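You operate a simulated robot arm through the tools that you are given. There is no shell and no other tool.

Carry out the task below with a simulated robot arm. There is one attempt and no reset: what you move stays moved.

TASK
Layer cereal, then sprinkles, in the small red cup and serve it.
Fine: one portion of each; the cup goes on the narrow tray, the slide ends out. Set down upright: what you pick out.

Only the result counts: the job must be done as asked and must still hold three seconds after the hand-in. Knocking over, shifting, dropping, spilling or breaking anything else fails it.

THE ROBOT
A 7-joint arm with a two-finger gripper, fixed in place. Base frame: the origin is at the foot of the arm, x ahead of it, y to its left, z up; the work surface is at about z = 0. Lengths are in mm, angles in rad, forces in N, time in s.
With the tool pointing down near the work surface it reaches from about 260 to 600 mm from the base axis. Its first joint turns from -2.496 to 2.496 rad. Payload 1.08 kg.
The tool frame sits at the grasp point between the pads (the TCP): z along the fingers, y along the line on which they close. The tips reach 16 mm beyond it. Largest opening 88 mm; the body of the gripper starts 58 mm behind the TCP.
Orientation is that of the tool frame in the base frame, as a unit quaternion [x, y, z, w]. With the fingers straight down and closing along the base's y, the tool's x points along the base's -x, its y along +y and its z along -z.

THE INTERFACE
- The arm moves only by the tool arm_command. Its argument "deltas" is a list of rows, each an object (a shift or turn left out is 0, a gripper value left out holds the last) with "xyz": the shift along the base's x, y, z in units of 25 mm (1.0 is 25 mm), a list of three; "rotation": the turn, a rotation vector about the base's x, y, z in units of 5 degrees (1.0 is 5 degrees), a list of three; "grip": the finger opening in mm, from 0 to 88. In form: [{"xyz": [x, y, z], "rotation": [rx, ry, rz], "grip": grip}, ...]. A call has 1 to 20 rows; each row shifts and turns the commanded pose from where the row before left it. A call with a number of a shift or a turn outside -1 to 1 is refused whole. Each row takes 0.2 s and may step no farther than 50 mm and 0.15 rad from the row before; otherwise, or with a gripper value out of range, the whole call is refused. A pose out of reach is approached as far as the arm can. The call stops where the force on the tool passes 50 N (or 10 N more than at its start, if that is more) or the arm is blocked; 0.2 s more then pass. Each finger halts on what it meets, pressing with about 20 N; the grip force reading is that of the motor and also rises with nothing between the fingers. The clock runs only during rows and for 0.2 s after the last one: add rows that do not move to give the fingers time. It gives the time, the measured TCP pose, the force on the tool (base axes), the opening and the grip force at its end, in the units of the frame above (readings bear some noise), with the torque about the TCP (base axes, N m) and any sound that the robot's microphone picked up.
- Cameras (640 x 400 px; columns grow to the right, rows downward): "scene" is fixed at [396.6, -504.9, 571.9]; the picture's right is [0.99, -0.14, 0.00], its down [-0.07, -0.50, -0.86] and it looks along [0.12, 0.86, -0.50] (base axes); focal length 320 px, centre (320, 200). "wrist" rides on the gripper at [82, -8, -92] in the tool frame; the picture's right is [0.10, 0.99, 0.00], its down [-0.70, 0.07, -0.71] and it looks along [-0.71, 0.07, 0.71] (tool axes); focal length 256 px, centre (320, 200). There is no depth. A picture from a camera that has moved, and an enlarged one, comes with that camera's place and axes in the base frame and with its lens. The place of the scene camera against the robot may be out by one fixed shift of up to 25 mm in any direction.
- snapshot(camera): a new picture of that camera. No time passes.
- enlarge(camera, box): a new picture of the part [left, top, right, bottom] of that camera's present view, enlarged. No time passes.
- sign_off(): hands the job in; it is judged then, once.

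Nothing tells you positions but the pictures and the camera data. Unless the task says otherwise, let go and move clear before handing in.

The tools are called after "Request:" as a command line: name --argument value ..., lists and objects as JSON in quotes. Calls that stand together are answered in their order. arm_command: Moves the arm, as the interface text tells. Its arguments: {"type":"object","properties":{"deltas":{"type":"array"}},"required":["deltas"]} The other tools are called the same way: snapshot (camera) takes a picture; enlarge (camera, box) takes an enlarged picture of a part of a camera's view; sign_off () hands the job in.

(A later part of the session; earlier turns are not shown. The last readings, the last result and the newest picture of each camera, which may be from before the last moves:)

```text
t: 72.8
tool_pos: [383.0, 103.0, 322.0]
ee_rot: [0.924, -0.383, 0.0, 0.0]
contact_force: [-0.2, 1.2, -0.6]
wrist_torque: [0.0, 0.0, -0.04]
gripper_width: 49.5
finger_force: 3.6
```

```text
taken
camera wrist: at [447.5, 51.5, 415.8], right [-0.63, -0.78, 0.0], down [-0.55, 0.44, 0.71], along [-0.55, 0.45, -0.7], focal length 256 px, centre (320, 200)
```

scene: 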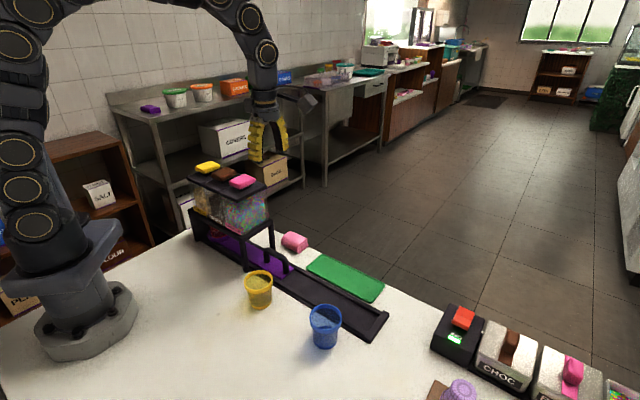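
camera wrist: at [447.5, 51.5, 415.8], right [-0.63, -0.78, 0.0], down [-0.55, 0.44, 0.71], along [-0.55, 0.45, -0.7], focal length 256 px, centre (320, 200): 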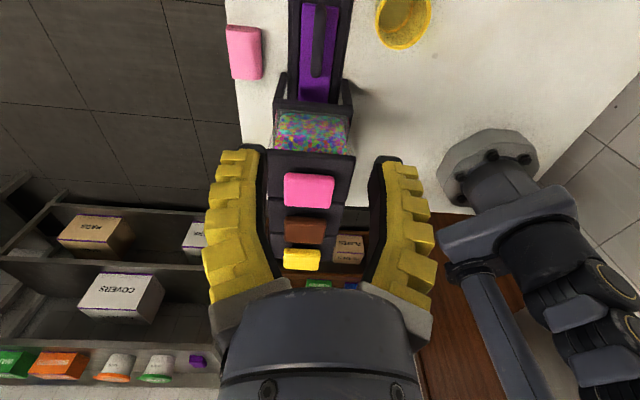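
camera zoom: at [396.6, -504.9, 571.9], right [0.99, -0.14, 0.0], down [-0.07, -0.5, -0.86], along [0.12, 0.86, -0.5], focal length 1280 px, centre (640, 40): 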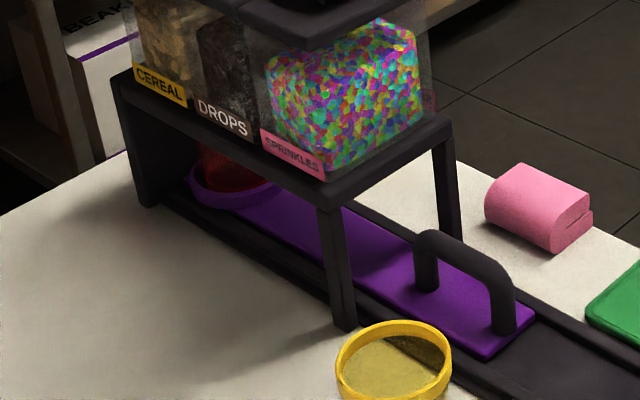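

The cup is under the cereal hopper. I close the fingers and move above the yellow button at about (224, 265), staying high.

Request:
arm_command --deltas '[{"xyz": [-0.91, 0.924, 0], "grip": 0}, {"xyz": [-0.91, 0.924, 0]}, {"xyz": [-0.91, 0.924, 0]}, {"xyz": [-0.91, 0.924, 0]}, {"xyz": [-0.91, 0.924, 0]}, {"xyz": [-0.91, 0.924, 0]}, {"xyz": [-0.91, 0.924, 0]}, {"xyz": [0, 0, 0]}]'

Request:
snapshot --camera "wrist"

Request:
snapshot --camera "scene"

```text
t: 74.6
tool_pos: [225.9, 264.3, 321.3]
ee_rot: [0.924, -0.384, 0.001, 0.0]
contact_force: [0.6, -0.1, 0.4]
wrist_torque: [0.01, -0.01, 0.0]
gripper_width: 0.1
finger_force: 19.9
```

```text
taken
camera wrist: at [289.4, 213.3, 414.9], right [-0.63, -0.78, 0.0], down [-0.55, 0.44, 0.71], along [-0.55, 0.45, -0.7], focal length 256 px, centre (320, 200)
```

wrist: 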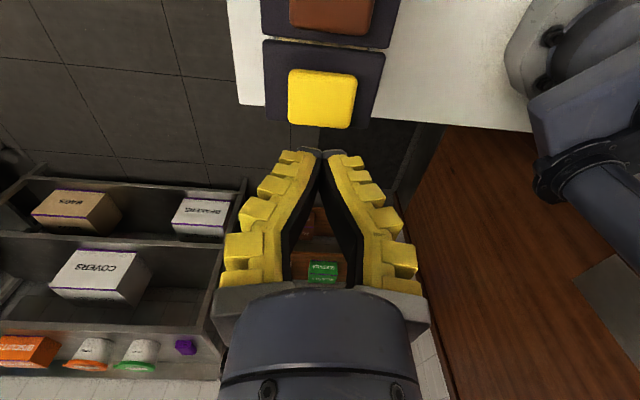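

```text
taken
```

scene: 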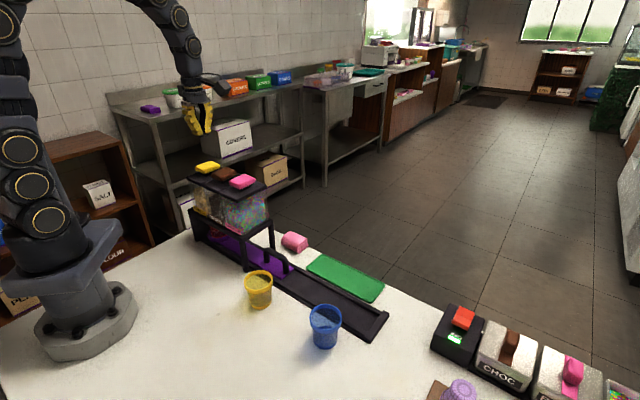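

The fingertips line up with the yellow button within 2 mm. I descend to just above it.

Request:
arm_command --deltas '[{"xyz": [-0.06, 0.0, -0.7]}, {"xyz": [0, 0, -0.8]}, {"xyz": [0, 0, -0.8]}, {"xyz": [0, 0, -0.5]}, {"xyz": [0, 0, 0]}]'

Request:
enlarge --camera "scene" --box '[170, 100, 290, 220]'

Request:
snapshot --camera "wrist"

```text
t: 75.8
tool_pos: [222.9, 265.5, 254.8]
ee_rot: [0.924, -0.382, 0.0, 0.0]
contact_force: [0.1, -0.2, 0.2]
wrist_torque: [-0.07, 0.0, -0.01]
gripper_width: 0.0
finger_force: 20.0
```

```text
3.33 times, centred on (230, 160) of scene
camera zoom: at [396.6, -504.9, 571.9], right [0.99, -0.14, 0.0], down [-0.07, -0.5, -0.86], along [0.12, 0.86, -0.5], focal length 1066 px, centre (620, 333)
```

zoom: 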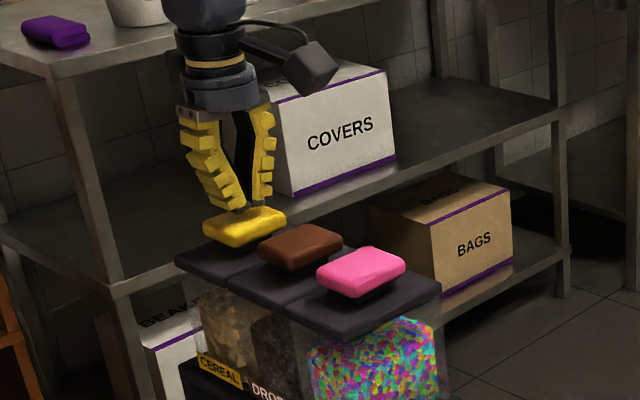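

```text
taken
camera wrist: at [288.3, 213.9, 346.5], right [-0.63, -0.78, 0.0], down [-0.55, 0.44, 0.71], along [-0.55, 0.45, -0.71], focal length 256 px, centre (320, 200)
```

wrist: 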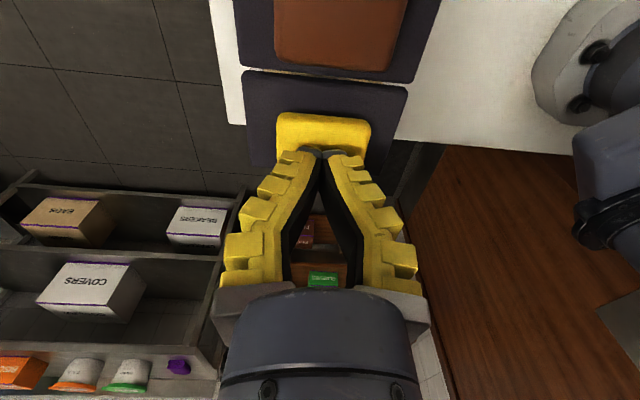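

The tips are about 10 mm above the button. I go down in small steps to find first contact.

Request:
arm_command --deltas '[{"xyz": [0, 0, -0.2]}, {"xyz": [0, 0, -0.15]}, {"xyz": [0, 0, 0]}]'

Request:
arm_command --deltas '[{"xyz": [0, 0, -0.06]}, {"xyz": [0, 0, -0.06]}]'

```text
t: 76.6
tool_pos: [225.0, 264.4, 243.2]
ee_rot: [0.924, -0.383, 0.0, 0.0]
contact_force: [1.5, 0.2, 0.7]
wrist_torque: [0.01, -0.02, 0.01]
gripper_width: 6.0
finger_force: 21.9
```

```text
t: 77.2
tool_pos: [224.7, 264.9, 241.9]
ee_rot: [0.924, -0.383, 0.0, 0.0]
contact_force: [1.7, -0.8, 2.9]
wrist_torque: [-0.03, -0.02, 0.0]
gripper_width: 5.7
finger_force: 21.6
```

First contact is at TCP z≈242 with slight force. I press further in small steps, listening for a click.

Request:
arm_command --deltas '[{"xyz": [0, 0, -0.08]}, {"xyz": [0, 0, -0.08]}]'

Request:
enlarge --camera "scene" --box '[170, 140, 270, 240]'

```text
t: 77.8
tool_pos: [224.3, 265.6, 238.4]
ee_rot: [0.924, -0.382, 0.0, 0.0]
contact_force: [0.8, -0.7, 3.9]
wrist_torque: [0.0, 0.01, 0.0]
gripper_width: 5.8
finger_force: 22.0
```

```text
4.00 times, centred on (220, 190) of scene
camera zoom: at [396.6, -504.9, 571.9], right [0.99, -0.14, 0.0], down [-0.07, -0.5, -0.86], along [0.12, 0.86, -0.5], focal length 1280 px, centre (720, 240)
```

zoom: 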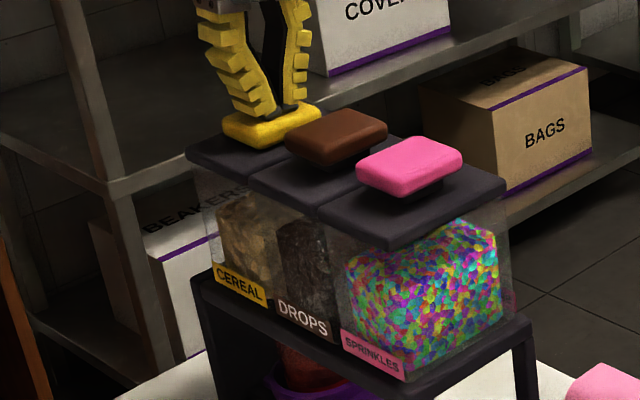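

The button is travelling down on a soft spring, no click yet. I press a little further.

Request:
arm_command --deltas '[{"xyz": [0, 0, -0.08]}, {"xyz": [0, 0, -0.08]}]'

Request:
enlarge --camera "scene" --box '[170, 170, 270, 270]'

```text
t: 78.4
tool_pos: [223.9, 265.3, 234.6]
ee_rot: [0.924, -0.383, 0.001, 0.0]
contact_force: [-1.6, -5.1, 23.0]
wrist_torque: [-0.03, 0.03, 0.05]
gripper_width: 5.9
finger_force: 21.7
```

```text
4.00 times, centred on (220, 220) of scene
camera zoom: at [396.6, -504.9, 571.9], right [0.99, -0.14, 0.0], down [-0.07, -0.5, -0.86], along [0.12, 0.86, -0.5], focal length 1280 px, centre (720, 120)
```

zoom: 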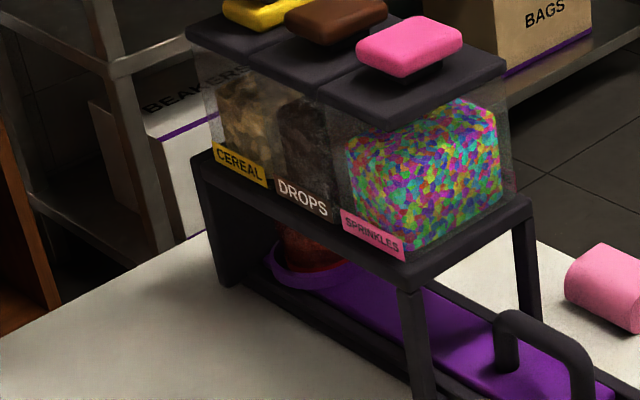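

The button has bottomed out (23 N). I look at the cup under the hopper for any cereal.

Request:
enlarge --camera "scene" --box '[230, 215, 270, 245]'

Request:
arm_command --deltas '[{"xyz": [0, 0, 0.3]}, {"xyz": [0, 0, 0.6]}, {"xyz": [0, 0, 0.6]}, {"xyz": [0, 0, 0]}]'

Request:
enlarge --camera "scene" --box '[230, 215, 270, 245]'

Request:
enlarge --camera "scene" --box '[170, 140, 270, 240]'

```text
13.33 times, centred on (250, 230) of scene
camera zoom: at [396.6, -504.9, 571.9], right [0.99, -0.14, 0.0], down [-0.07, -0.5, -0.86], along [0.12, 0.86, -0.5], focal length 4266 px, centre (1253, -200)
```

zoom: 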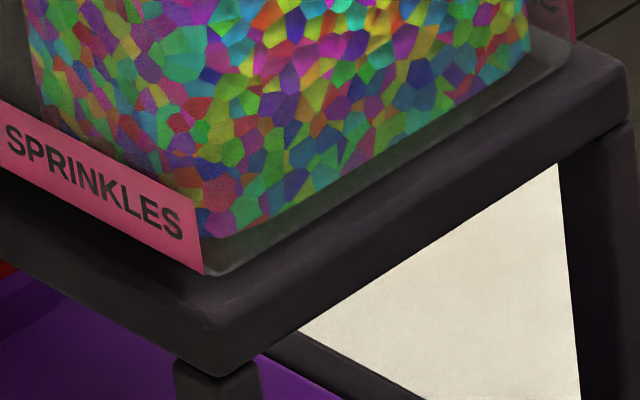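

```text
t: 79.4
tool_pos: [225.2, 266.5, 270.0]
ee_rot: [0.924, -0.381, 0.0, -0.001]
contact_force: [0.5, -0.3, 0.2]
wrist_torque: [0.01, 0.02, 0.02]
gripper_width: 0.1
finger_force: 22.0
```

```text
13.33 times, centred on (250, 230) of scene
camera zoom: at [396.6, -504.9, 571.9], right [0.99, -0.14, 0.0], down [-0.07, -0.5, -0.86], along [0.12, 0.86, -0.5], focal length 4266 px, centre (1253, -200)
```

zoom: 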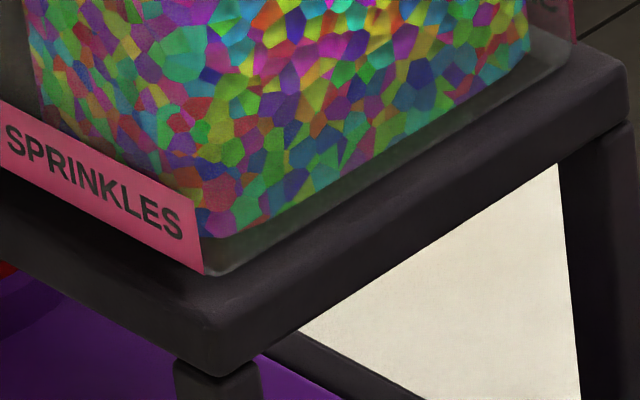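

```text
4.00 times, centred on (220, 190) of scene
camera zoom: at [396.6, -504.9, 571.9], right [0.99, -0.14, 0.0], down [-0.07, -0.5, -0.86], along [0.12, 0.86, -0.5], focal length 1280 px, centre (720, 240)
```

zoom: 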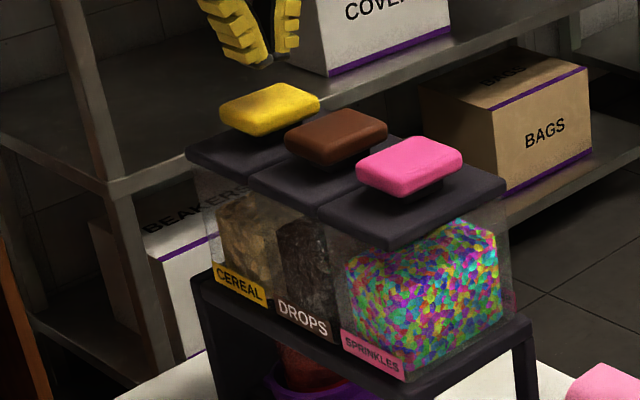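

The button sprang back up. I check the cup itself for a cereal layer.

Request:
enlarge --camera "scene" --box '[195, 215, 245, 250]'

Request:
enlarge --camera "scene" --box '[185, 185, 235, 220]'

```text
11.43 times, centred on (220, 232) of scene
camera zoom: at [396.6, -504.9, 571.9], right [0.99, -0.14, 0.0], down [-0.07, -0.5, -0.86], along [0.12, 0.86, -0.5], focal length 3656 px, centre (1463, -171)
```

zoom: 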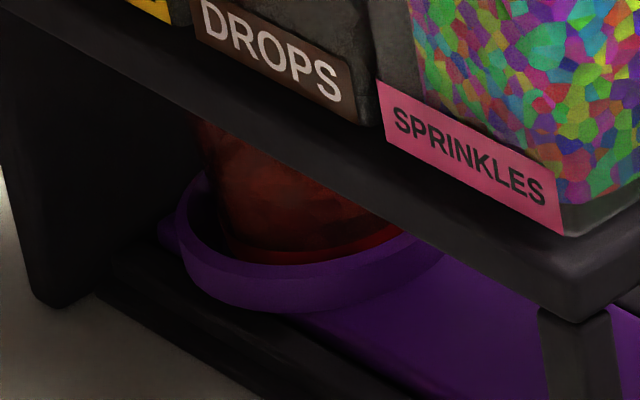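

```text
11.43 times, centred on (210, 202) of scene
camera zoom: at [396.6, -504.9, 571.9], right [0.99, -0.14, 0.0], down [-0.07, -0.5, -0.86], along [0.12, 0.86, -0.5], focal length 3656 px, centre (1577, 171)
```

zoom: 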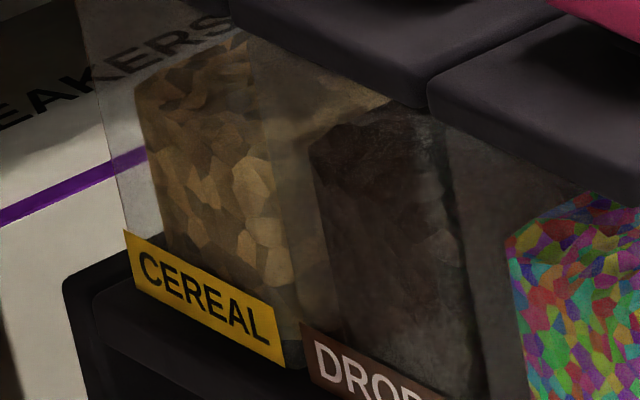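

The cup now shows a mottled, orange filling that suggests cereal; I'll verify better when it's pulled nearer. I return to the handle, opening the fingers on the way.

Request:
arm_command --deltas '[{"xyz": [0, 0, 0.8]}, {"xyz": [0, 0, 0.8]}, {"xyz": [0.9186, -0.924, 0]}, {"xyz": [0.9186, -0.924, 0]}, {"xyz": [0.9186, -0.924, 0]}, {"xyz": [0.9186, -0.924, 0]}, {"xyz": [0.9186, -0.924, 0]}, {"xyz": [0.9186, -0.924, 0]}, {"xyz": [0.9186, -0.924, 0], "grip": 45}, {"xyz": [0, 0, -1], "grip": 45}, {"xyz": [0, 0, -1]}, {"xyz": [0, 0, -1]}, {"xyz": [0, 0, -1]}, {"xyz": [0, 0, -1]}, {"xyz": [0, 0, -1]}, {"xyz": [0, 0, -1]}, {"xyz": [0, 0, 0]}]'

Request:
snapshot --camera "wrist"

```text
t: 83.0
tool_pos: [384.9, 103.1, 137.9]
ee_rot: [0.924, -0.381, 0.0, 0.0]
contact_force: [0.6, -0.5, -0.1]
wrist_torque: [-0.02, -0.01, 0.03]
gripper_width: 49.6
finger_force: 3.4
```

```text
taken
camera wrist: at [449.8, 51.9, 230.3], right [-0.63, -0.78, 0.0], down [-0.55, 0.44, 0.71], along [-0.55, 0.45, -0.71], focal length 256 px, centre (320, 200)
```

wrist: 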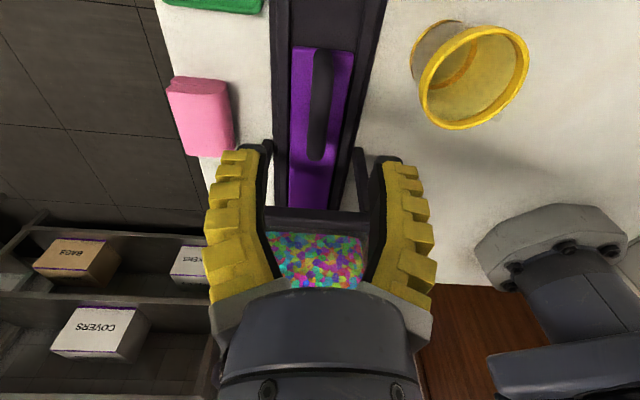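

Alignment with the handle is the same as before. I descend, close on it, and pull the slide outward toward the sprinkles position (about 128 mm).

Request:
arm_command --deltas '[{"xyz": [0, 0, -0.9]}, {"xyz": [0, 0, -0.9]}, {"xyz": [0, 0, -0.9]}, {"xyz": [0, 0, -0.6]}, {"xyz": [0, 0, -0.36]}, {"xyz": [0, 0, 0]}, {"grip": 20}, {"grip": 3}, {"grip": 0}, {"grip": 0}]'

Request:
arm_command --deltas '[{"xyz": [0.1, -0.1, 0]}, {"xyz": [0.2, -0.2, 0]}, {"xyz": [0.25, -0.25, 0]}, {"xyz": [0.25, -0.25, 0]}, {"xyz": [0.25, -0.25, 0]}, {"xyz": [0.25, -0.25, 0]}, {"xyz": [0.2, -0.2, 0]}, {"xyz": [0, 0, 0]}]'

Request:
enlarge --camera "scene" --box '[180, 160, 340, 310]'

```text
t: 85.2
tool_pos: [386.0, 103.8, 44.5]
ee_rot: [0.924, -0.382, -0.001, 0.001]
contact_force: [3.0, 1.4, -20.2]
wrist_torque: [0.04, 0.06, 0.06]
gripper_width: 5.8
finger_force: 22.4
```

```text
t: 87.0
tool_pos: [421.9, 65.4, 46.0]
ee_rot: [0.924, -0.382, 0.0, 0.0]
contact_force: [6.2, 6.1, -24.6]
wrist_torque: [0.08, 0.14, 0.05]
gripper_width: 6.1
finger_force: 22.3
```

```text
2.67 times, centred on (260, 235) of scene
camera zoom: at [396.6, -504.9, 571.9], right [0.99, -0.14, 0.0], down [-0.07, -0.5, -0.86], along [0.12, 0.86, -0.5], focal length 853 px, centre (480, 107)
```

zoom: 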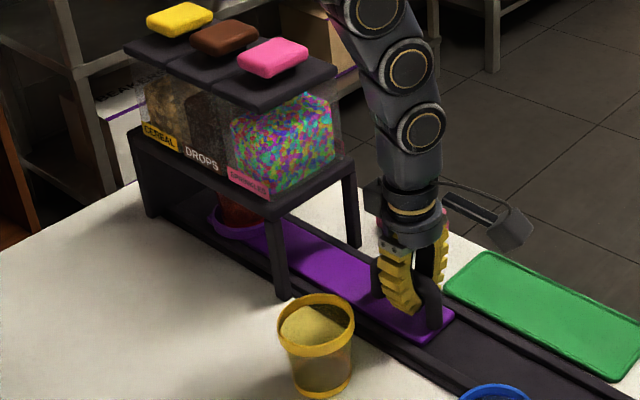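

The slide follows. I continue to about 130 mm total with a small height correction.

Request:
arm_command --deltas '[{"xyz": [0, 0, -0.05]}, {"xyz": [0.15, -0.15, 0]}, {"xyz": [0.25, -0.25, 0]}, {"xyz": [0.25, -0.25, 0]}, {"xyz": [0.25, -0.25, 0]}, {"xyz": [0.25, -0.25, 0]}, {"xyz": [0.25, -0.25, 0]}, {"xyz": [0.25, -0.25, 0]}, {"xyz": [0.25, -0.25, 0]}, {"xyz": [0.2, -0.2, 0]}, {"xyz": [0.08, -0.08, 0]}, {"xyz": [0, 0, 0]}]'

Request:
enlarge --camera "scene" --box '[180, 160, 340, 310]'

Request:
enlarge --camera "scene" --box '[225, 220, 285, 265]'

Request:
snapshot --camera "wrist"

```text
t: 89.6
tool_pos: [477.7, 10.7, 43.7]
ee_rot: [0.924, -0.382, 0.0, 0.0]
contact_force: [0.1, -1.8, -7.6]
wrist_torque: [0.05, 0.05, 0.08]
gripper_width: 6.0
finger_force: 22.2
```

```text
2.67 times, centred on (260, 235) of scene
camera zoom: at [396.6, -504.9, 571.9], right [0.99, -0.14, 0.0], down [-0.07, -0.5, -0.86], along [0.12, 0.86, -0.5], focal length 853 px, centre (480, 107)
```

zoom: 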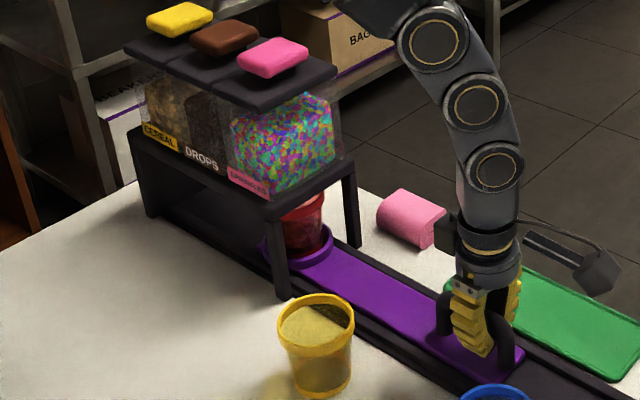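

```text
8.89 times, centred on (255, 242) of scene
camera zoom: at [396.6, -504.9, 571.9], right [0.99, -0.14, 0.0], down [-0.07, -0.5, -0.86], along [0.12, 0.86, -0.5], focal length 2844 px, centre (898, -178)
```

zoom: 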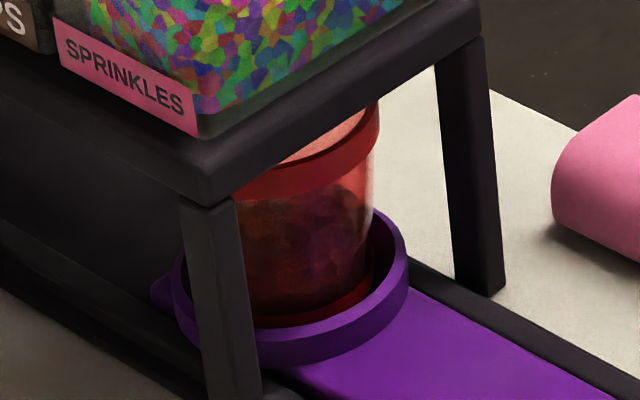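

```text
taken
camera wrist: at [541.4, -39.9, 135.6], right [-0.63, -0.78, 0.0], down [-0.55, 0.44, 0.71], along [-0.55, 0.45, -0.7], focal length 256 px, centre (320, 200)
```

wrist: 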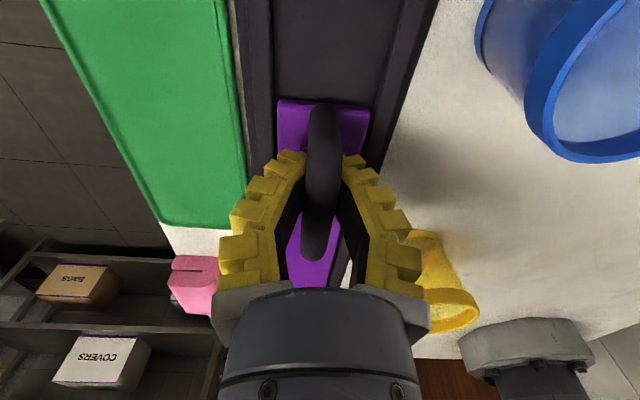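

The cup now clearly holds a cereal layer, and the ring sits at s≈103, under the sprinkles hopper. I release the handle, rise, and move above the pink button at about (316, 174).

Request:
arm_command --deltas '[{"grip": 25}, {"grip": 45}, {"grip": 45}, {"xyz": [0, 0, 0.4]}, {"xyz": [0, 0, 0.8]}, {"xyz": [0, 0, 1.0]}, {"xyz": [0, 0, 1.0]}, {"xyz": [0, 0, 1.0]}, {"xyz": [0, 0, 1.0]}, {"xyz": [0, 0, 1.0]}, {"xyz": [0, 0, 1.0]}, {"xyz": [0, 0, 1.0]}, {"xyz": [0, 0, 1.0]}, {"xyz": [0, 0, 1.0]}, {"xyz": [0, 0, 1.0]}, {"xyz": [0, 0, 0]}]'

Request:
arm_command --deltas '[{"xyz": [-0.924, 0.922, 0], "grip": 0}, {"xyz": [-0.924, 0.922, 0]}, {"xyz": [-0.924, 0.922, 0]}, {"xyz": [-0.924, 0.922, 0]}, {"xyz": [-0.924, 0.922, 0]}, {"xyz": [-0.924, 0.922, 0]}, {"xyz": [-0.924, 0.922, 0]}, {"xyz": [0, 0, 0]}]'

Request:
snapshot --camera "wrist"

Request:
enlarge --camera "scene" --box '[180, 160, 340, 310]'

```text
t: 93.0
tool_pos: [477.9, 11.5, 323.8]
ee_rot: [0.925, -0.381, 0.0, 0.0]
contact_force: [1.0, 0.2, -0.2]
wrist_torque: [0.05, 0.03, -0.01]
gripper_width: 49.5
finger_force: 3.2
```

```text
t: 94.8
tool_pos: [315.4, 175.4, 322.4]
ee_rot: [0.924, -0.383, 0.0, 0.0]
contact_force: [-0.8, -1.1, -0.2]
wrist_torque: [-0.01, 0.02, 0.03]
gripper_width: 0.2
finger_force: 19.8
```

```text
taken
camera wrist: at [380.0, 124.3, 415.5], right [-0.63, -0.78, 0.0], down [-0.55, 0.44, 0.71], along [-0.55, 0.45, -0.71], focal length 256 px, centre (320, 200)
```

wrist: 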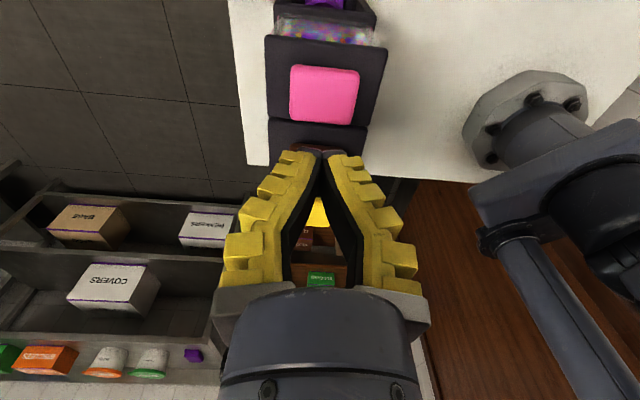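

```text
2.67 times, centred on (260, 235) of scene
camera zoom: at [396.6, -504.9, 571.9], right [0.99, -0.14, 0.0], down [-0.07, -0.5, -0.86], along [0.12, 0.86, -0.5], focal length 853 px, centre (480, 107)
```

zoom: 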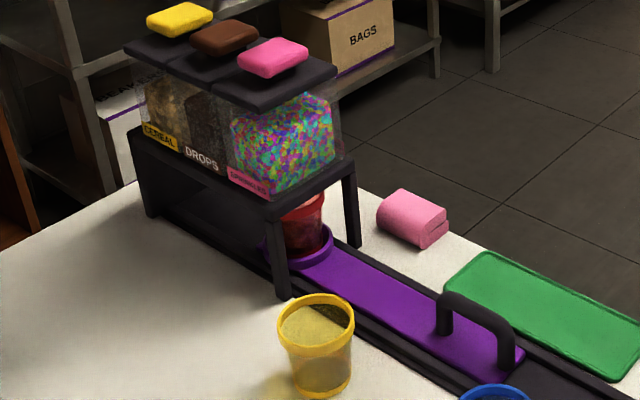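

The tips are about 3 mm off in p; I correct and press the pink button with the same depth as the yellow one, once, then lift.

Request:
arm_command --deltas '[{"xyz": [-0.055, -0.055, -0.7]}, {"xyz": [0, 0, -0.8]}, {"xyz": [0, 0, -0.8]}, {"xyz": [0, 0, -0.5]}, {"xyz": [0, 0, -0.35]}, {"xyz": [0, 0, 0]}]'

Request:
enlarge --camera "scene" --box '[180, 120, 300, 240]'

```text
t: 96.2
tool_pos: [313.9, 171.7, 244.8]
ee_rot: [0.924, -0.382, 0.0, -0.001]
contact_force: [0.2, 0.9, 1.7]
wrist_torque: [0.0, 0.0, 0.03]
gripper_width: 5.9
finger_force: 22.2
```

```text
3.33 times, centred on (240, 180) of scene
camera zoom: at [396.6, -504.9, 571.9], right [0.99, -0.14, 0.0], down [-0.07, -0.5, -0.86], along [0.12, 0.86, -0.5], focal length 1066 px, centre (587, 267)
```

zoom: 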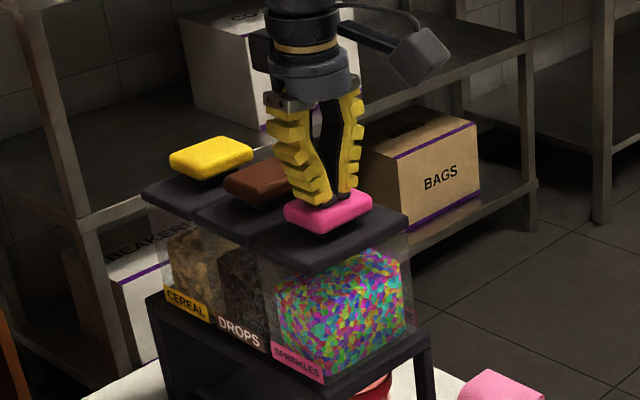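

The tips rest on the pink button with light contact. I make one full press and lift off.

Request:
arm_command --deltas '[{"xyz": [0, 0, -0.12]}, {"xyz": [0, 0, -0.16]}, {"xyz": [0, 0, -0.16]}]'

Request:
enlarge --camera "scene" --box '[225, 220, 285, 265]'

```text
t: 97.0
tool_pos: [314.9, 172.8, 234.0]
ee_rot: [0.924, -0.383, 0.001, -0.001]
contact_force: [-3.1, -1.2, 21.8]
wrist_torque: [0.02, 0.03, 0.0]
gripper_width: 5.8
finger_force: 22.3
```

```text
8.89 times, centred on (255, 242) of scene
camera zoom: at [396.6, -504.9, 571.9], right [0.99, -0.14, 0.0], down [-0.07, -0.5, -0.86], along [0.12, 0.86, -0.5], focal length 2844 px, centre (898, -178)
```

zoom: 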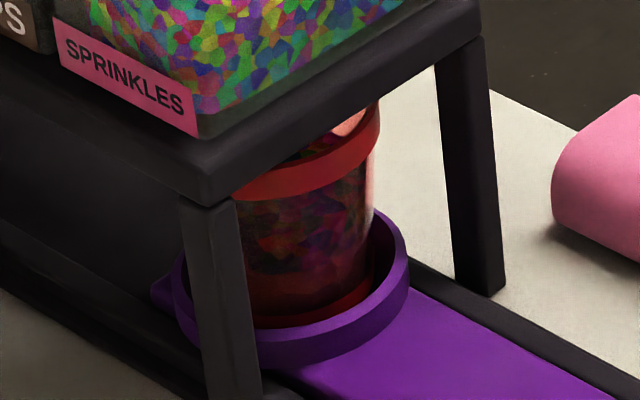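

The sprinkles layer is visible on top of the cereal. I lift off and return to the handle to pull the slide out.

Request:
arm_command --deltas '[{"xyz": [0, 0, 0.4]}, {"xyz": [0, 0, 0.9]}, {"xyz": [0, 0, 0.9]}, {"xyz": [0, 0, 0.9]}, {"xyz": [0.9319, -0.9141, 0]}, {"xyz": [0.9319, -0.9141, 0]}, {"xyz": [0.9319, -0.9141, 0]}, {"xyz": [0.9319, -0.9141, 0]}, {"xyz": [0.9319, -0.9141, 0]}, {"xyz": [0.9319, -0.9141, 0]}, {"xyz": [0.9319, -0.9141, 0], "grip": 45}, {"xyz": [0, 0, -1], "grip": 45}, {"xyz": [0, 0, -1]}, {"xyz": [0, 0, -1]}, {"xyz": [0, 0, -1]}, {"xyz": [0, 0, -1]}, {"xyz": [0, 0, -1]}, {"xyz": [0, 0, -1]}, {"xyz": [0, 0, 0]}]'

Request:
snapshot --camera "wrist"

Request:
enlarge --camera "scene" --box '[180, 160, 340, 310]'

Request:
enlarge --camera "scene" --box '[225, 220, 285, 265]'

```text
t: 101.0
tool_pos: [476.1, 11.4, 135.9]
ee_rot: [0.924, -0.383, 0.0, 0.0]
contact_force: [0.1, -0.5, 0.2]
wrist_torque: [0.0, 0.0, 0.03]
gripper_width: 49.6
finger_force: 3.4
```

```text
taken
camera wrist: at [540.7, -39.2, 228.7], right [-0.63, -0.78, 0.0], down [-0.55, 0.44, 0.71], along [-0.55, 0.45, -0.71], focal length 256 px, centre (320, 200)
```

wrist: 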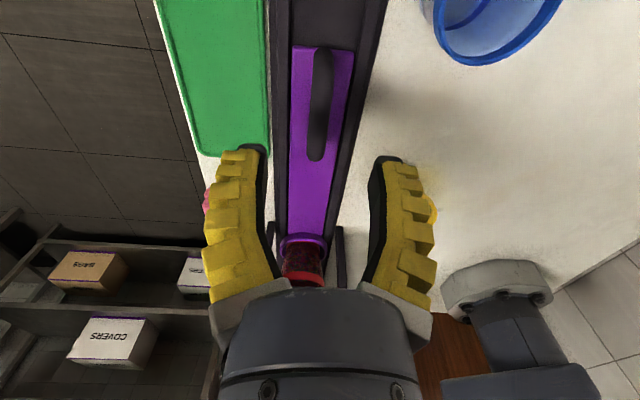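

```text
2.67 times, centred on (260, 235) of scene
camera zoom: at [396.6, -504.9, 571.9], right [0.99, -0.14, 0.0], down [-0.07, -0.5, -0.86], along [0.12, 0.86, -0.5], focal length 853 px, centre (480, 107)
```

zoom: 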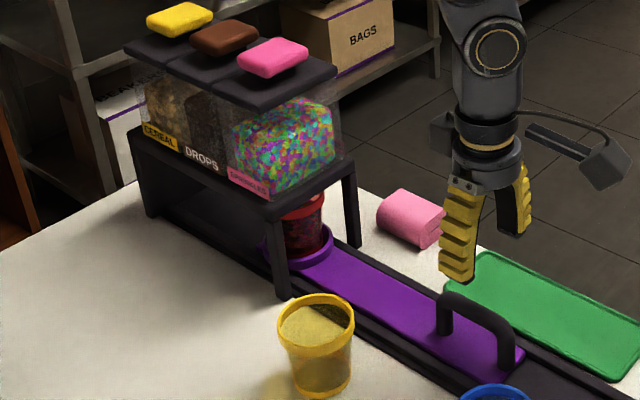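

```text
8.89 times, centred on (255, 242) of scene
camera zoom: at [396.6, -504.9, 571.9], right [0.99, -0.14, 0.0], down [-0.07, -0.5, -0.86], along [0.12, 0.86, -0.5], focal length 2844 px, centre (898, -178)
```

zoom: 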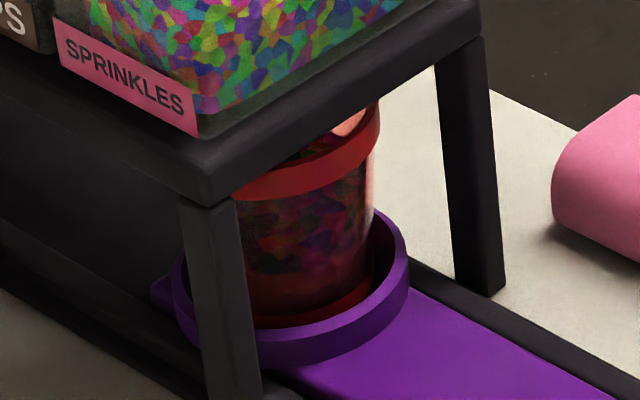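

Everything is aligned for the handle. I descend, grip, and pull the slide out slowly toward its end.

Request:
arm_command --deltas '[{"xyz": [0, 0, -0.9]}, {"xyz": [0, 0, -0.9]}, {"xyz": [0, 0, -0.9]}, {"xyz": [0, 0, -0.6]}, {"xyz": [0, 0, -0.4]}, {"xyz": [0, 0, 0]}, {"grip": 20}, {"grip": 3}, {"grip": 0}, {"grip": 0}]'

Request:
arm_command --deltas '[{"xyz": [0.08, -0.08, 0]}, {"xyz": [0.15, -0.15, 0]}, {"xyz": [0.18, -0.18, 0]}, {"xyz": [0.18, -0.18, 0]}, {"xyz": [0.18, -0.18, 0]}, {"xyz": [0.18, -0.18, 0]}, {"xyz": [0.18, -0.18, 0]}, {"xyz": [0.18, -0.18, 0]}, {"xyz": [0.18, -0.18, 0]}, {"xyz": [0.15, -0.15, 0]}, {"xyz": [0.1, -0.1, 0]}, {"xyz": [0, 0, 0]}]'

Request:
enlarge --camera "scene" --box '[220, 190, 400, 350]'

```text
t: 103.2
tool_pos: [477.4, 12.3, 43.5]
ee_rot: [0.924, -0.382, -0.001, 0.001]
contact_force: [2.3, 0.0, -12.6]
wrist_torque: [-0.1, -0.1, 0.05]
gripper_width: 5.8
finger_force: 22.1
```

```text
t: 105.8
tool_pos: [519.8, -32.5, 44.1]
ee_rot: [0.924, -0.383, 0.0, 0.0]
contact_force: [-2.2, -3.1, -5.5]
wrist_torque: [0.07, -0.02, 0.0]
gripper_width: 6.0
finger_force: 22.0
```

```text
2.50 times, centred on (310, 270) of scene
camera zoom: at [396.6, -504.9, 571.9], right [0.99, -0.14, 0.0], down [-0.07, -0.5, -0.86], along [0.12, 0.86, -0.5], focal length 800 px, centre (345, 25)
```

zoom: 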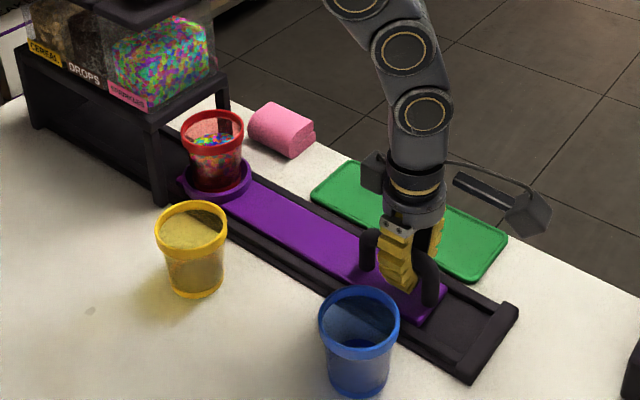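

The cup has come out with sprinkles visible on top. About 35 mm remain; I pull the rest and feel for the end stop.

Request:
arm_command --deltas '[{"xyz": [0.1, -0.1, 0]}, {"xyz": [0.15, -0.15, 0]}, {"xyz": [0.18, -0.18, 0]}, {"xyz": [0.18, -0.18, 0]}, {"xyz": [0.15, -0.15, 0]}, {"xyz": [0.1, -0.1, 0]}, {"xyz": [0.06, -0.06, 0]}, {"xyz": [0, 0, 0]}]'

Request:
arm_command --deltas '[{"xyz": [0.05, -0.05, 0]}, {"xyz": [0.04, -0.04, 0]}, {"xyz": [0, 0, 0]}]'

Request:
enlarge --camera "scene" --box '[280, 230, 400, 350]'

Request:
snapshot --camera "wrist"

```text
t: 107.6
tool_pos: [543.6, -56.4, 44.8]
ee_rot: [0.924, -0.382, -0.001, 0.0]
contact_force: [-0.1, -2.3, -11.2]
wrist_torque: [0.01, 0.0, 0.14]
gripper_width: 5.9
finger_force: 22.6
```

```text
t: 108.4
tool_pos: [545.9, -56.3, 43.8]
ee_rot: [0.924, -0.383, 0.0, 0.0]
contact_force: [0.5, -2.0, -10.2]
wrist_torque: [0.16, 0.08, 0.01]
gripper_width: 5.9
finger_force: 21.9
```

```text
3.33 times, centred on (340, 290) of scene
camera zoom: at [396.6, -504.9, 571.9], right [0.99, -0.14, 0.0], down [-0.07, -0.5, -0.86], along [0.12, 0.86, -0.5], focal length 1066 px, centre (253, -100)
```

zoom: 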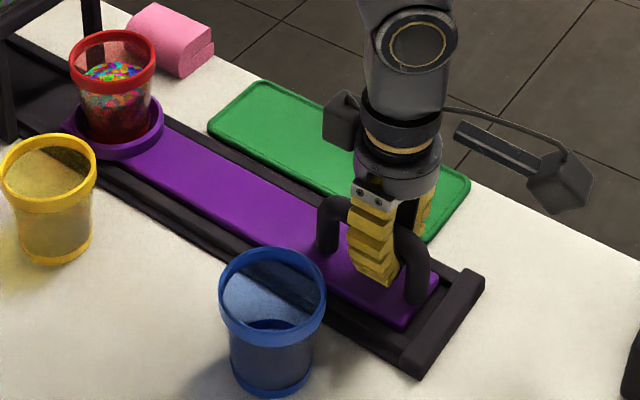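

```text
taken
camera wrist: at [609.9, -108.5, 136.0], right [-0.63, -0.78, 0.0], down [-0.55, 0.44, 0.71], along [-0.55, 0.45, -0.7], focal length 256 px, centre (320, 200)
```

wrist: 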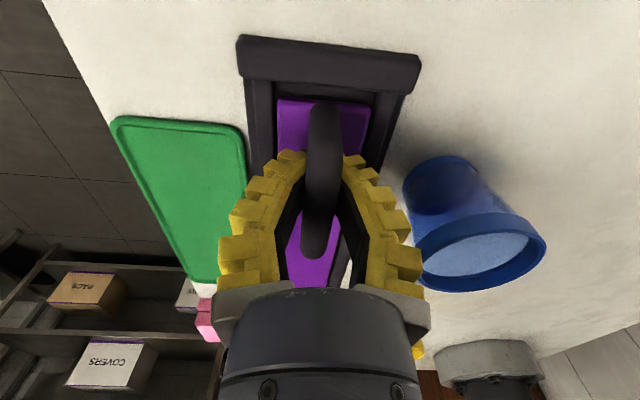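

The slide is nearly back to its original place, perhaps 2–3 mm short. I pull a touch more until it is fully out.

Request:
arm_command --deltas '[{"xyz": [0.04, -0.04, 0]}, {"xyz": [0.04, -0.04, 0]}, {"xyz": [0, 0, 0]}]'

Request:
arm_command --deltas '[{"xyz": [0.04, -0.04, 0]}, {"xyz": [0.04, -0.04, 0]}, {"xyz": [0, 0, 0]}]'

Request:
enlarge --camera "scene" --box '[280, 230, 400, 350]'

```text
t: 109.2
tool_pos: [547.0, -58.8, 44.0]
ee_rot: [0.924, -0.382, 0.0, 0.001]
contact_force: [-4.4, -2.5, -7.0]
wrist_torque: [0.01, 0.0, 0.05]
gripper_width: 5.7
finger_force: 22.4
```

```text
t: 110.0
tool_pos: [549.2, -61.1, 42.5]
ee_rot: [0.924, -0.382, -0.002, 0.0]
contact_force: [-8.7, 7.9, -11.6]
wrist_torque: [-0.02, -0.02, -0.03]
gripper_width: 5.9
finger_force: 22.0
```

```text
3.33 times, centred on (340, 290) of scene
camera zoom: at [396.6, -504.9, 571.9], right [0.99, -0.14, 0.0], down [-0.07, -0.5, -0.86], along [0.12, 0.86, -0.5], focal length 1066 px, centre (253, -100)
```

zoom: 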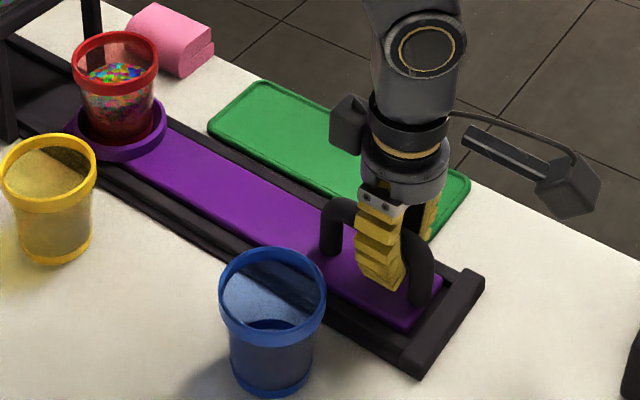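

The slide has reached its hard stop, matching its original place. I release the handle, rise, and travel back above the cup.

Request:
arm_command --deltas '[{"grip": 25}, {"grip": 45}, {"grip": 45}, {"xyz": [0, 0, 0.4]}, {"xyz": [0, 0, 0.8]}, {"xyz": [0, 0, 1.0]}, {"xyz": [0, 0, 1.0]}, {"xyz": [0, 0, 1.0]}, {"xyz": [0, 0, 0]}]'

Request:
arm_command --deltas '[{"xyz": [-0.8, 0.81, 0]}, {"xyz": [-0.8, 0.81, 0]}, {"xyz": [-0.8, 0.81, 0]}, {"xyz": [-0.8, 0.81, 0]}, {"xyz": [-0.8, 0.81, 0]}, {"xyz": [-0.8, 0.81, 0]}, {"xyz": [-0.8, 0.81, 0]}, {"xyz": [-0.8, 0.81, 0]}, {"grip": 76}, {"grip": 76}, {"grip": 76}]'

Request:
snapshot --camera "wrist"

Request:
enlarge --camera "wrist" --box '[220, 20, 420, 220]'

Request:
enlarge --camera "scene" --box '[220, 190, 400, 350]'

```text
t: 112.0
tool_pos: [547.8, -62.6, 148.9]
ee_rot: [0.924, -0.383, 0.0, 0.001]
contact_force: [-0.2, 0.8, -0.3]
wrist_torque: [-0.02, 0.01, 0.03]
gripper_width: 49.6
finger_force: 3.0
```

```text
t: 114.4
tool_pos: [390.3, 98.7, 149.4]
ee_rot: [0.924, -0.383, 0.0, 0.0]
contact_force: [-1.0, 0.0, -0.8]
wrist_torque: [0.02, -0.02, -0.01]
gripper_width: 78.3
finger_force: 1.5
```

```text
taken
camera wrist: at [453.2, 48.3, 242.1], right [-0.63, -0.78, 0.0], down [-0.55, 0.44, 0.71], along [-0.55, 0.45, -0.71], focal length 256 px, centre (320, 200)
```

wrist: 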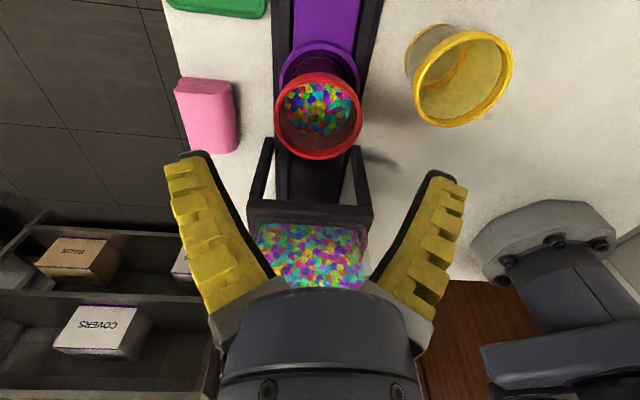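

```text
2.00 times, centred on (320, 120) of wrist
camera zoom: at [453.2, 48.3, 242.1], right [-0.63, -0.78, 0.0], down [-0.55, 0.44, 0.71], along [-0.55, 0.45, -0.71], focal length 512 px, centre (320, 360)
```

zoom: 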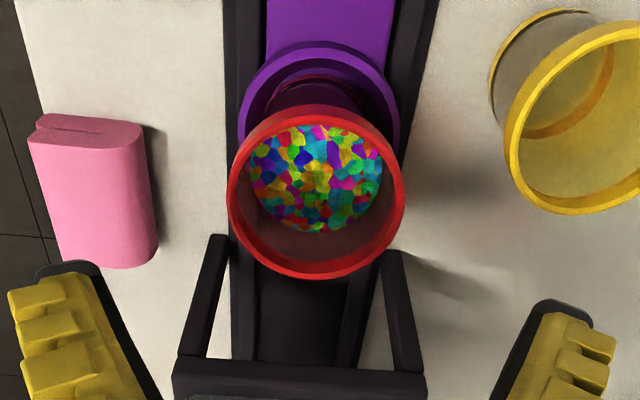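

```text
2.50 times, centred on (310, 270) of scene
camera zoom: at [396.6, -504.9, 571.9], right [0.99, -0.14, 0.0], down [-0.07, -0.5, -0.86], along [0.12, 0.86, -0.5], focal length 800 px, centre (345, 25)
```

zoom: 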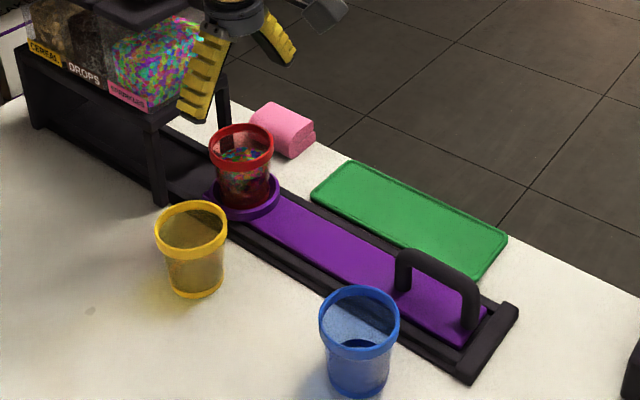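

The layered cup sits upright in the ring. I centre on it (about 8 mm further inward) and descend around it as before.

Request:
arm_command --deltas '[{"xyz": [-0.225, 0.235, -0.5]}, {"xyz": [0, 0, -0.8]}, {"xyz": [0, 0, -0.8]}, {"xyz": [0, 0, -0.6]}, {"xyz": [0, 0, 0]}]'

Request:
snapshot --camera "wrist"

Request:
enlarge --camera "scene" --box '[220, 190, 330, 300]'

```text
t: 115.6
tool_pos: [383.1, 105.7, 81.6]
ee_rot: [0.924, -0.382, 0.0, 0.0]
contact_force: [-0.1, 0.2, 0.9]
wrist_torque: [-0.03, 0.02, -0.01]
gripper_width: 78.2
finger_force: 1.8
```

```text
taken
camera wrist: at [448.5, 55.0, 173.5], right [-0.63, -0.78, 0.0], down [-0.55, 0.44, 0.71], along [-0.55, 0.45, -0.71], focal length 256 px, centre (320, 200)
```

wrist: 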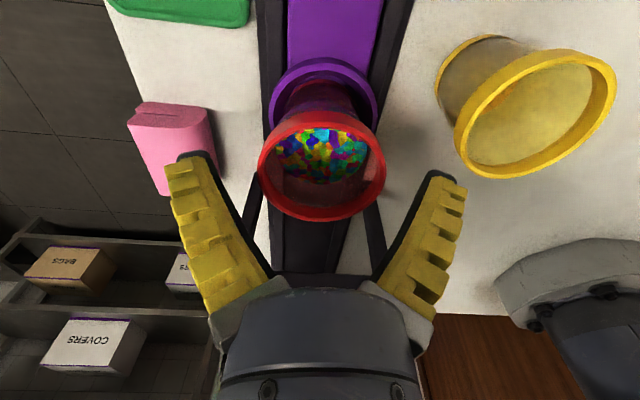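

```text
3.64 times, centred on (275, 245) of scene
camera zoom: at [396.6, -504.9, 571.9], right [0.99, -0.14, 0.0], down [-0.07, -0.5, -0.86], along [0.12, 0.86, -0.5], focal length 1163 px, centre (484, 36)
```

zoom: 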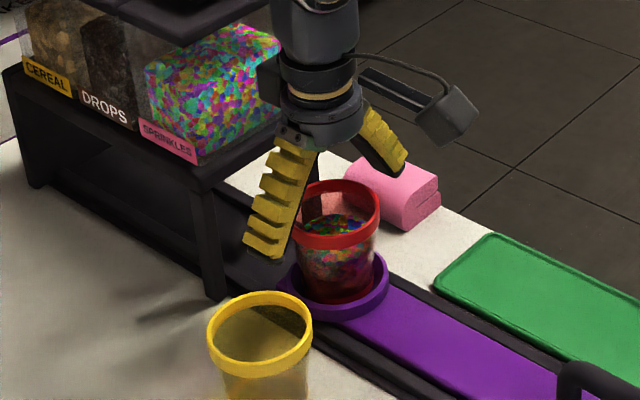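

The pink item and yellow cup stand close beside the fingertips, so I narrow the opening to 70 mm before going lower and check.

Request:
arm_command --deltas '[{"grip": 70}, {"grip": 70}, {"grip": 70}]'

Request:
enlarge --camera "wrist" --box '[120, 60, 520, 310]'

Request:
enlarge --camera "scene" --box '[220, 190, 330, 300]'

```text
t: 116.4
tool_pos: [383.9, 105.9, 80.3]
ee_rot: [0.924, -0.382, -0.001, 0.0]
contact_force: [0.5, -0.8, 0.3]
wrist_torque: [-0.03, 0.01, -0.02]
gripper_width: 73.1
finger_force: 2.0
```

```text
1.60 times, centred on (320, 185) of wrist
camera zoom: at [448.5, 55.0, 173.7], right [-0.63, -0.78, 0.0], down [-0.55, 0.44, 0.71], along [-0.55, 0.45, -0.7], focal length 410 px, centre (320, 224)
```

zoom: 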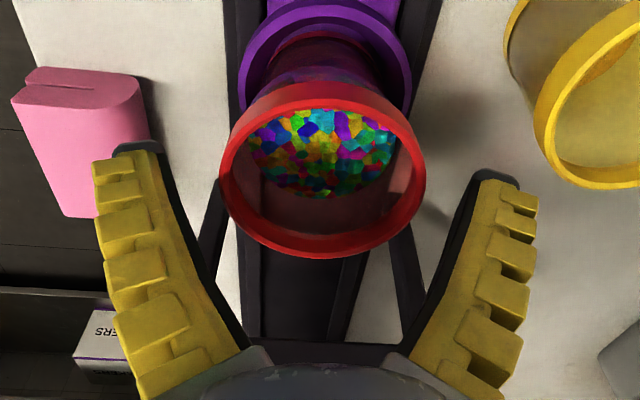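

```text
3.64 times, centred on (275, 245) of scene
camera zoom: at [396.6, -504.9, 571.9], right [0.99, -0.14, 0.0], down [-0.07, -0.5, -0.86], along [0.12, 0.86, -0.5], focal length 1163 px, centre (484, 36)
```

zoom: 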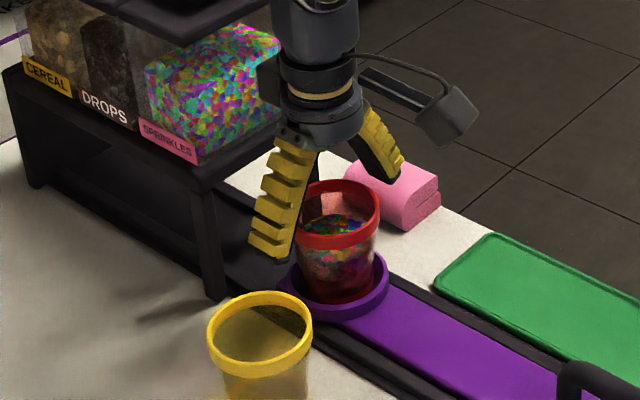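

Clearances look workable: the tips will stay at z≈31, just above the pink item's top, and 6 mm from the yellow cup. I descend slowly to z≈47.

Request:
arm_command --deltas '[{"xyz": [0, 0, -0.4]}, {"xyz": [0, 0, -0.4]}, {"xyz": [0, 0, -0.3]}, {"xyz": [0, 0, -0.22]}, {"xyz": [0, 0, 0]}]'

Request:
enlarge --camera "wrist" --box '[120, 60, 520, 310]'

Request:
enlarge --camera "scene" --box '[220, 190, 330, 300]'

```text
t: 117.6
tool_pos: [383.9, 105.2, 47.9]
ee_rot: [0.924, -0.382, 0.0, 0.001]
contact_force: [0.4, -0.6, 2.2]
wrist_torque: [0.02, 0.02, -0.01]
gripper_width: 75.9
finger_force: 2.6
```

```text
1.60 times, centred on (320, 185) of wrist
camera zoom: at [448.6, 54.7, 140.8], right [-0.63, -0.78, 0.0], down [-0.55, 0.44, 0.71], along [-0.55, 0.45, -0.7], focal length 410 px, centre (320, 224)
```

zoom: 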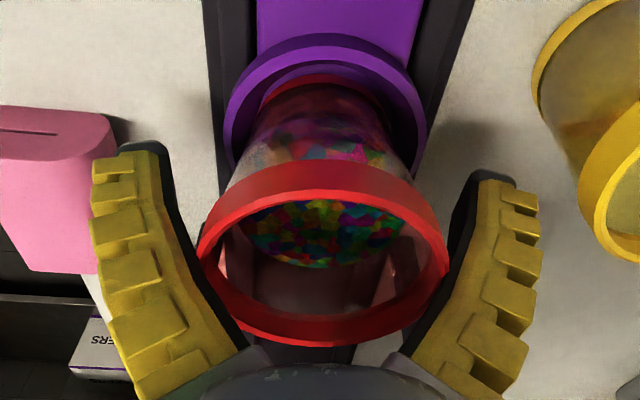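

```text
3.64 times, centred on (275, 245) of scene
camera zoom: at [396.6, -504.9, 571.9], right [0.99, -0.14, 0.0], down [-0.07, -0.5, -0.86], along [0.12, 0.86, -0.5], focal length 1163 px, centre (484, 36)
```

zoom: 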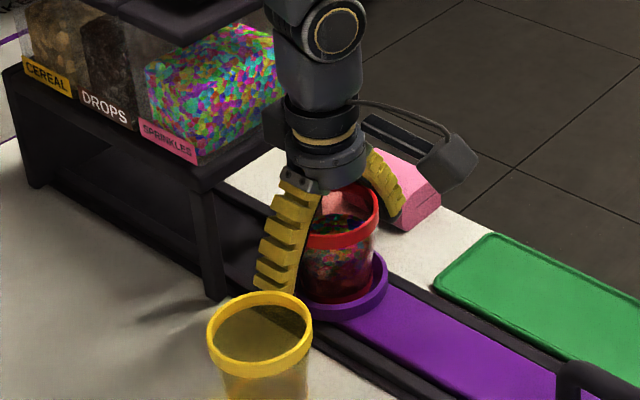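

The fingers already lightly touch the rim on both sides. I close the grip as in the first lift.

Request:
arm_command --deltas '[{"grip": 60}, {"grip": 45}, {"grip": 40}, {"grip": 40}, {"grip": 40}]'

Request:
arm_command --deltas '[{"xyz": [0, 0, 0.1]}, {"xyz": [0, 0, 0.15]}, {"xyz": [0, 0, 0.15]}, {"xyz": [0, 0, 0]}]'

Request:
enlarge --camera "wrist" --box '[120, 60, 520, 310]'

Request:
enlarge --camera "scene" --box '[220, 190, 330, 300]'

```text
t: 118.8
tool_pos: [383.9, 105.6, 48.9]
ee_rot: [0.924, -0.383, 0.0, -0.001]
contact_force: [0.8, -1.3, 5.7]
wrist_torque: [0.08, 0.08, 0.03]
gripper_width: 65.8
finger_force: 20.1
```

```text
t: 119.8
tool_pos: [384.8, 106.4, 59.7]
ee_rot: [0.924, -0.382, 0.0, 0.0]
contact_force: [-1.0, 0.2, -1.2]
wrist_torque: [0.01, 0.04, 0.02]
gripper_width: 65.2
finger_force: 20.5
```

```text
1.60 times, centred on (320, 185) of wrist
camera zoom: at [449.0, 55.3, 151.6], right [-0.63, -0.78, 0.0], down [-0.55, 0.44, 0.71], along [-0.55, 0.45, -0.71], focal length 410 px, centre (320, 224)
```

zoom: 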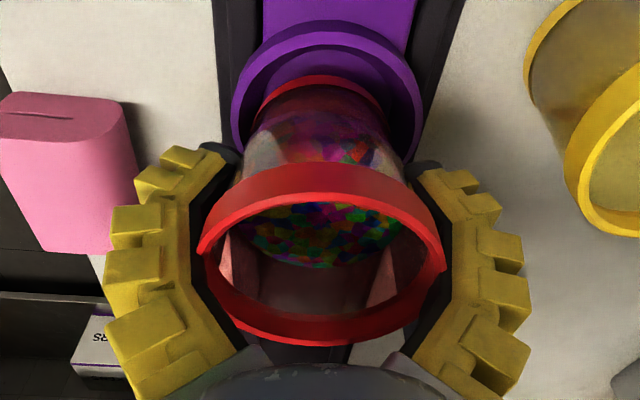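

```text
3.64 times, centred on (275, 245) of scene
camera zoom: at [396.6, -504.9, 571.9], right [0.99, -0.14, 0.0], down [-0.07, -0.5, -0.86], along [0.12, 0.86, -0.5], focal length 1163 px, centre (484, 36)
```

zoom: 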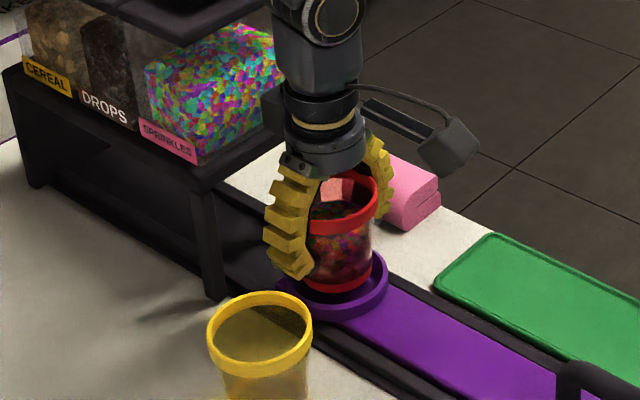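

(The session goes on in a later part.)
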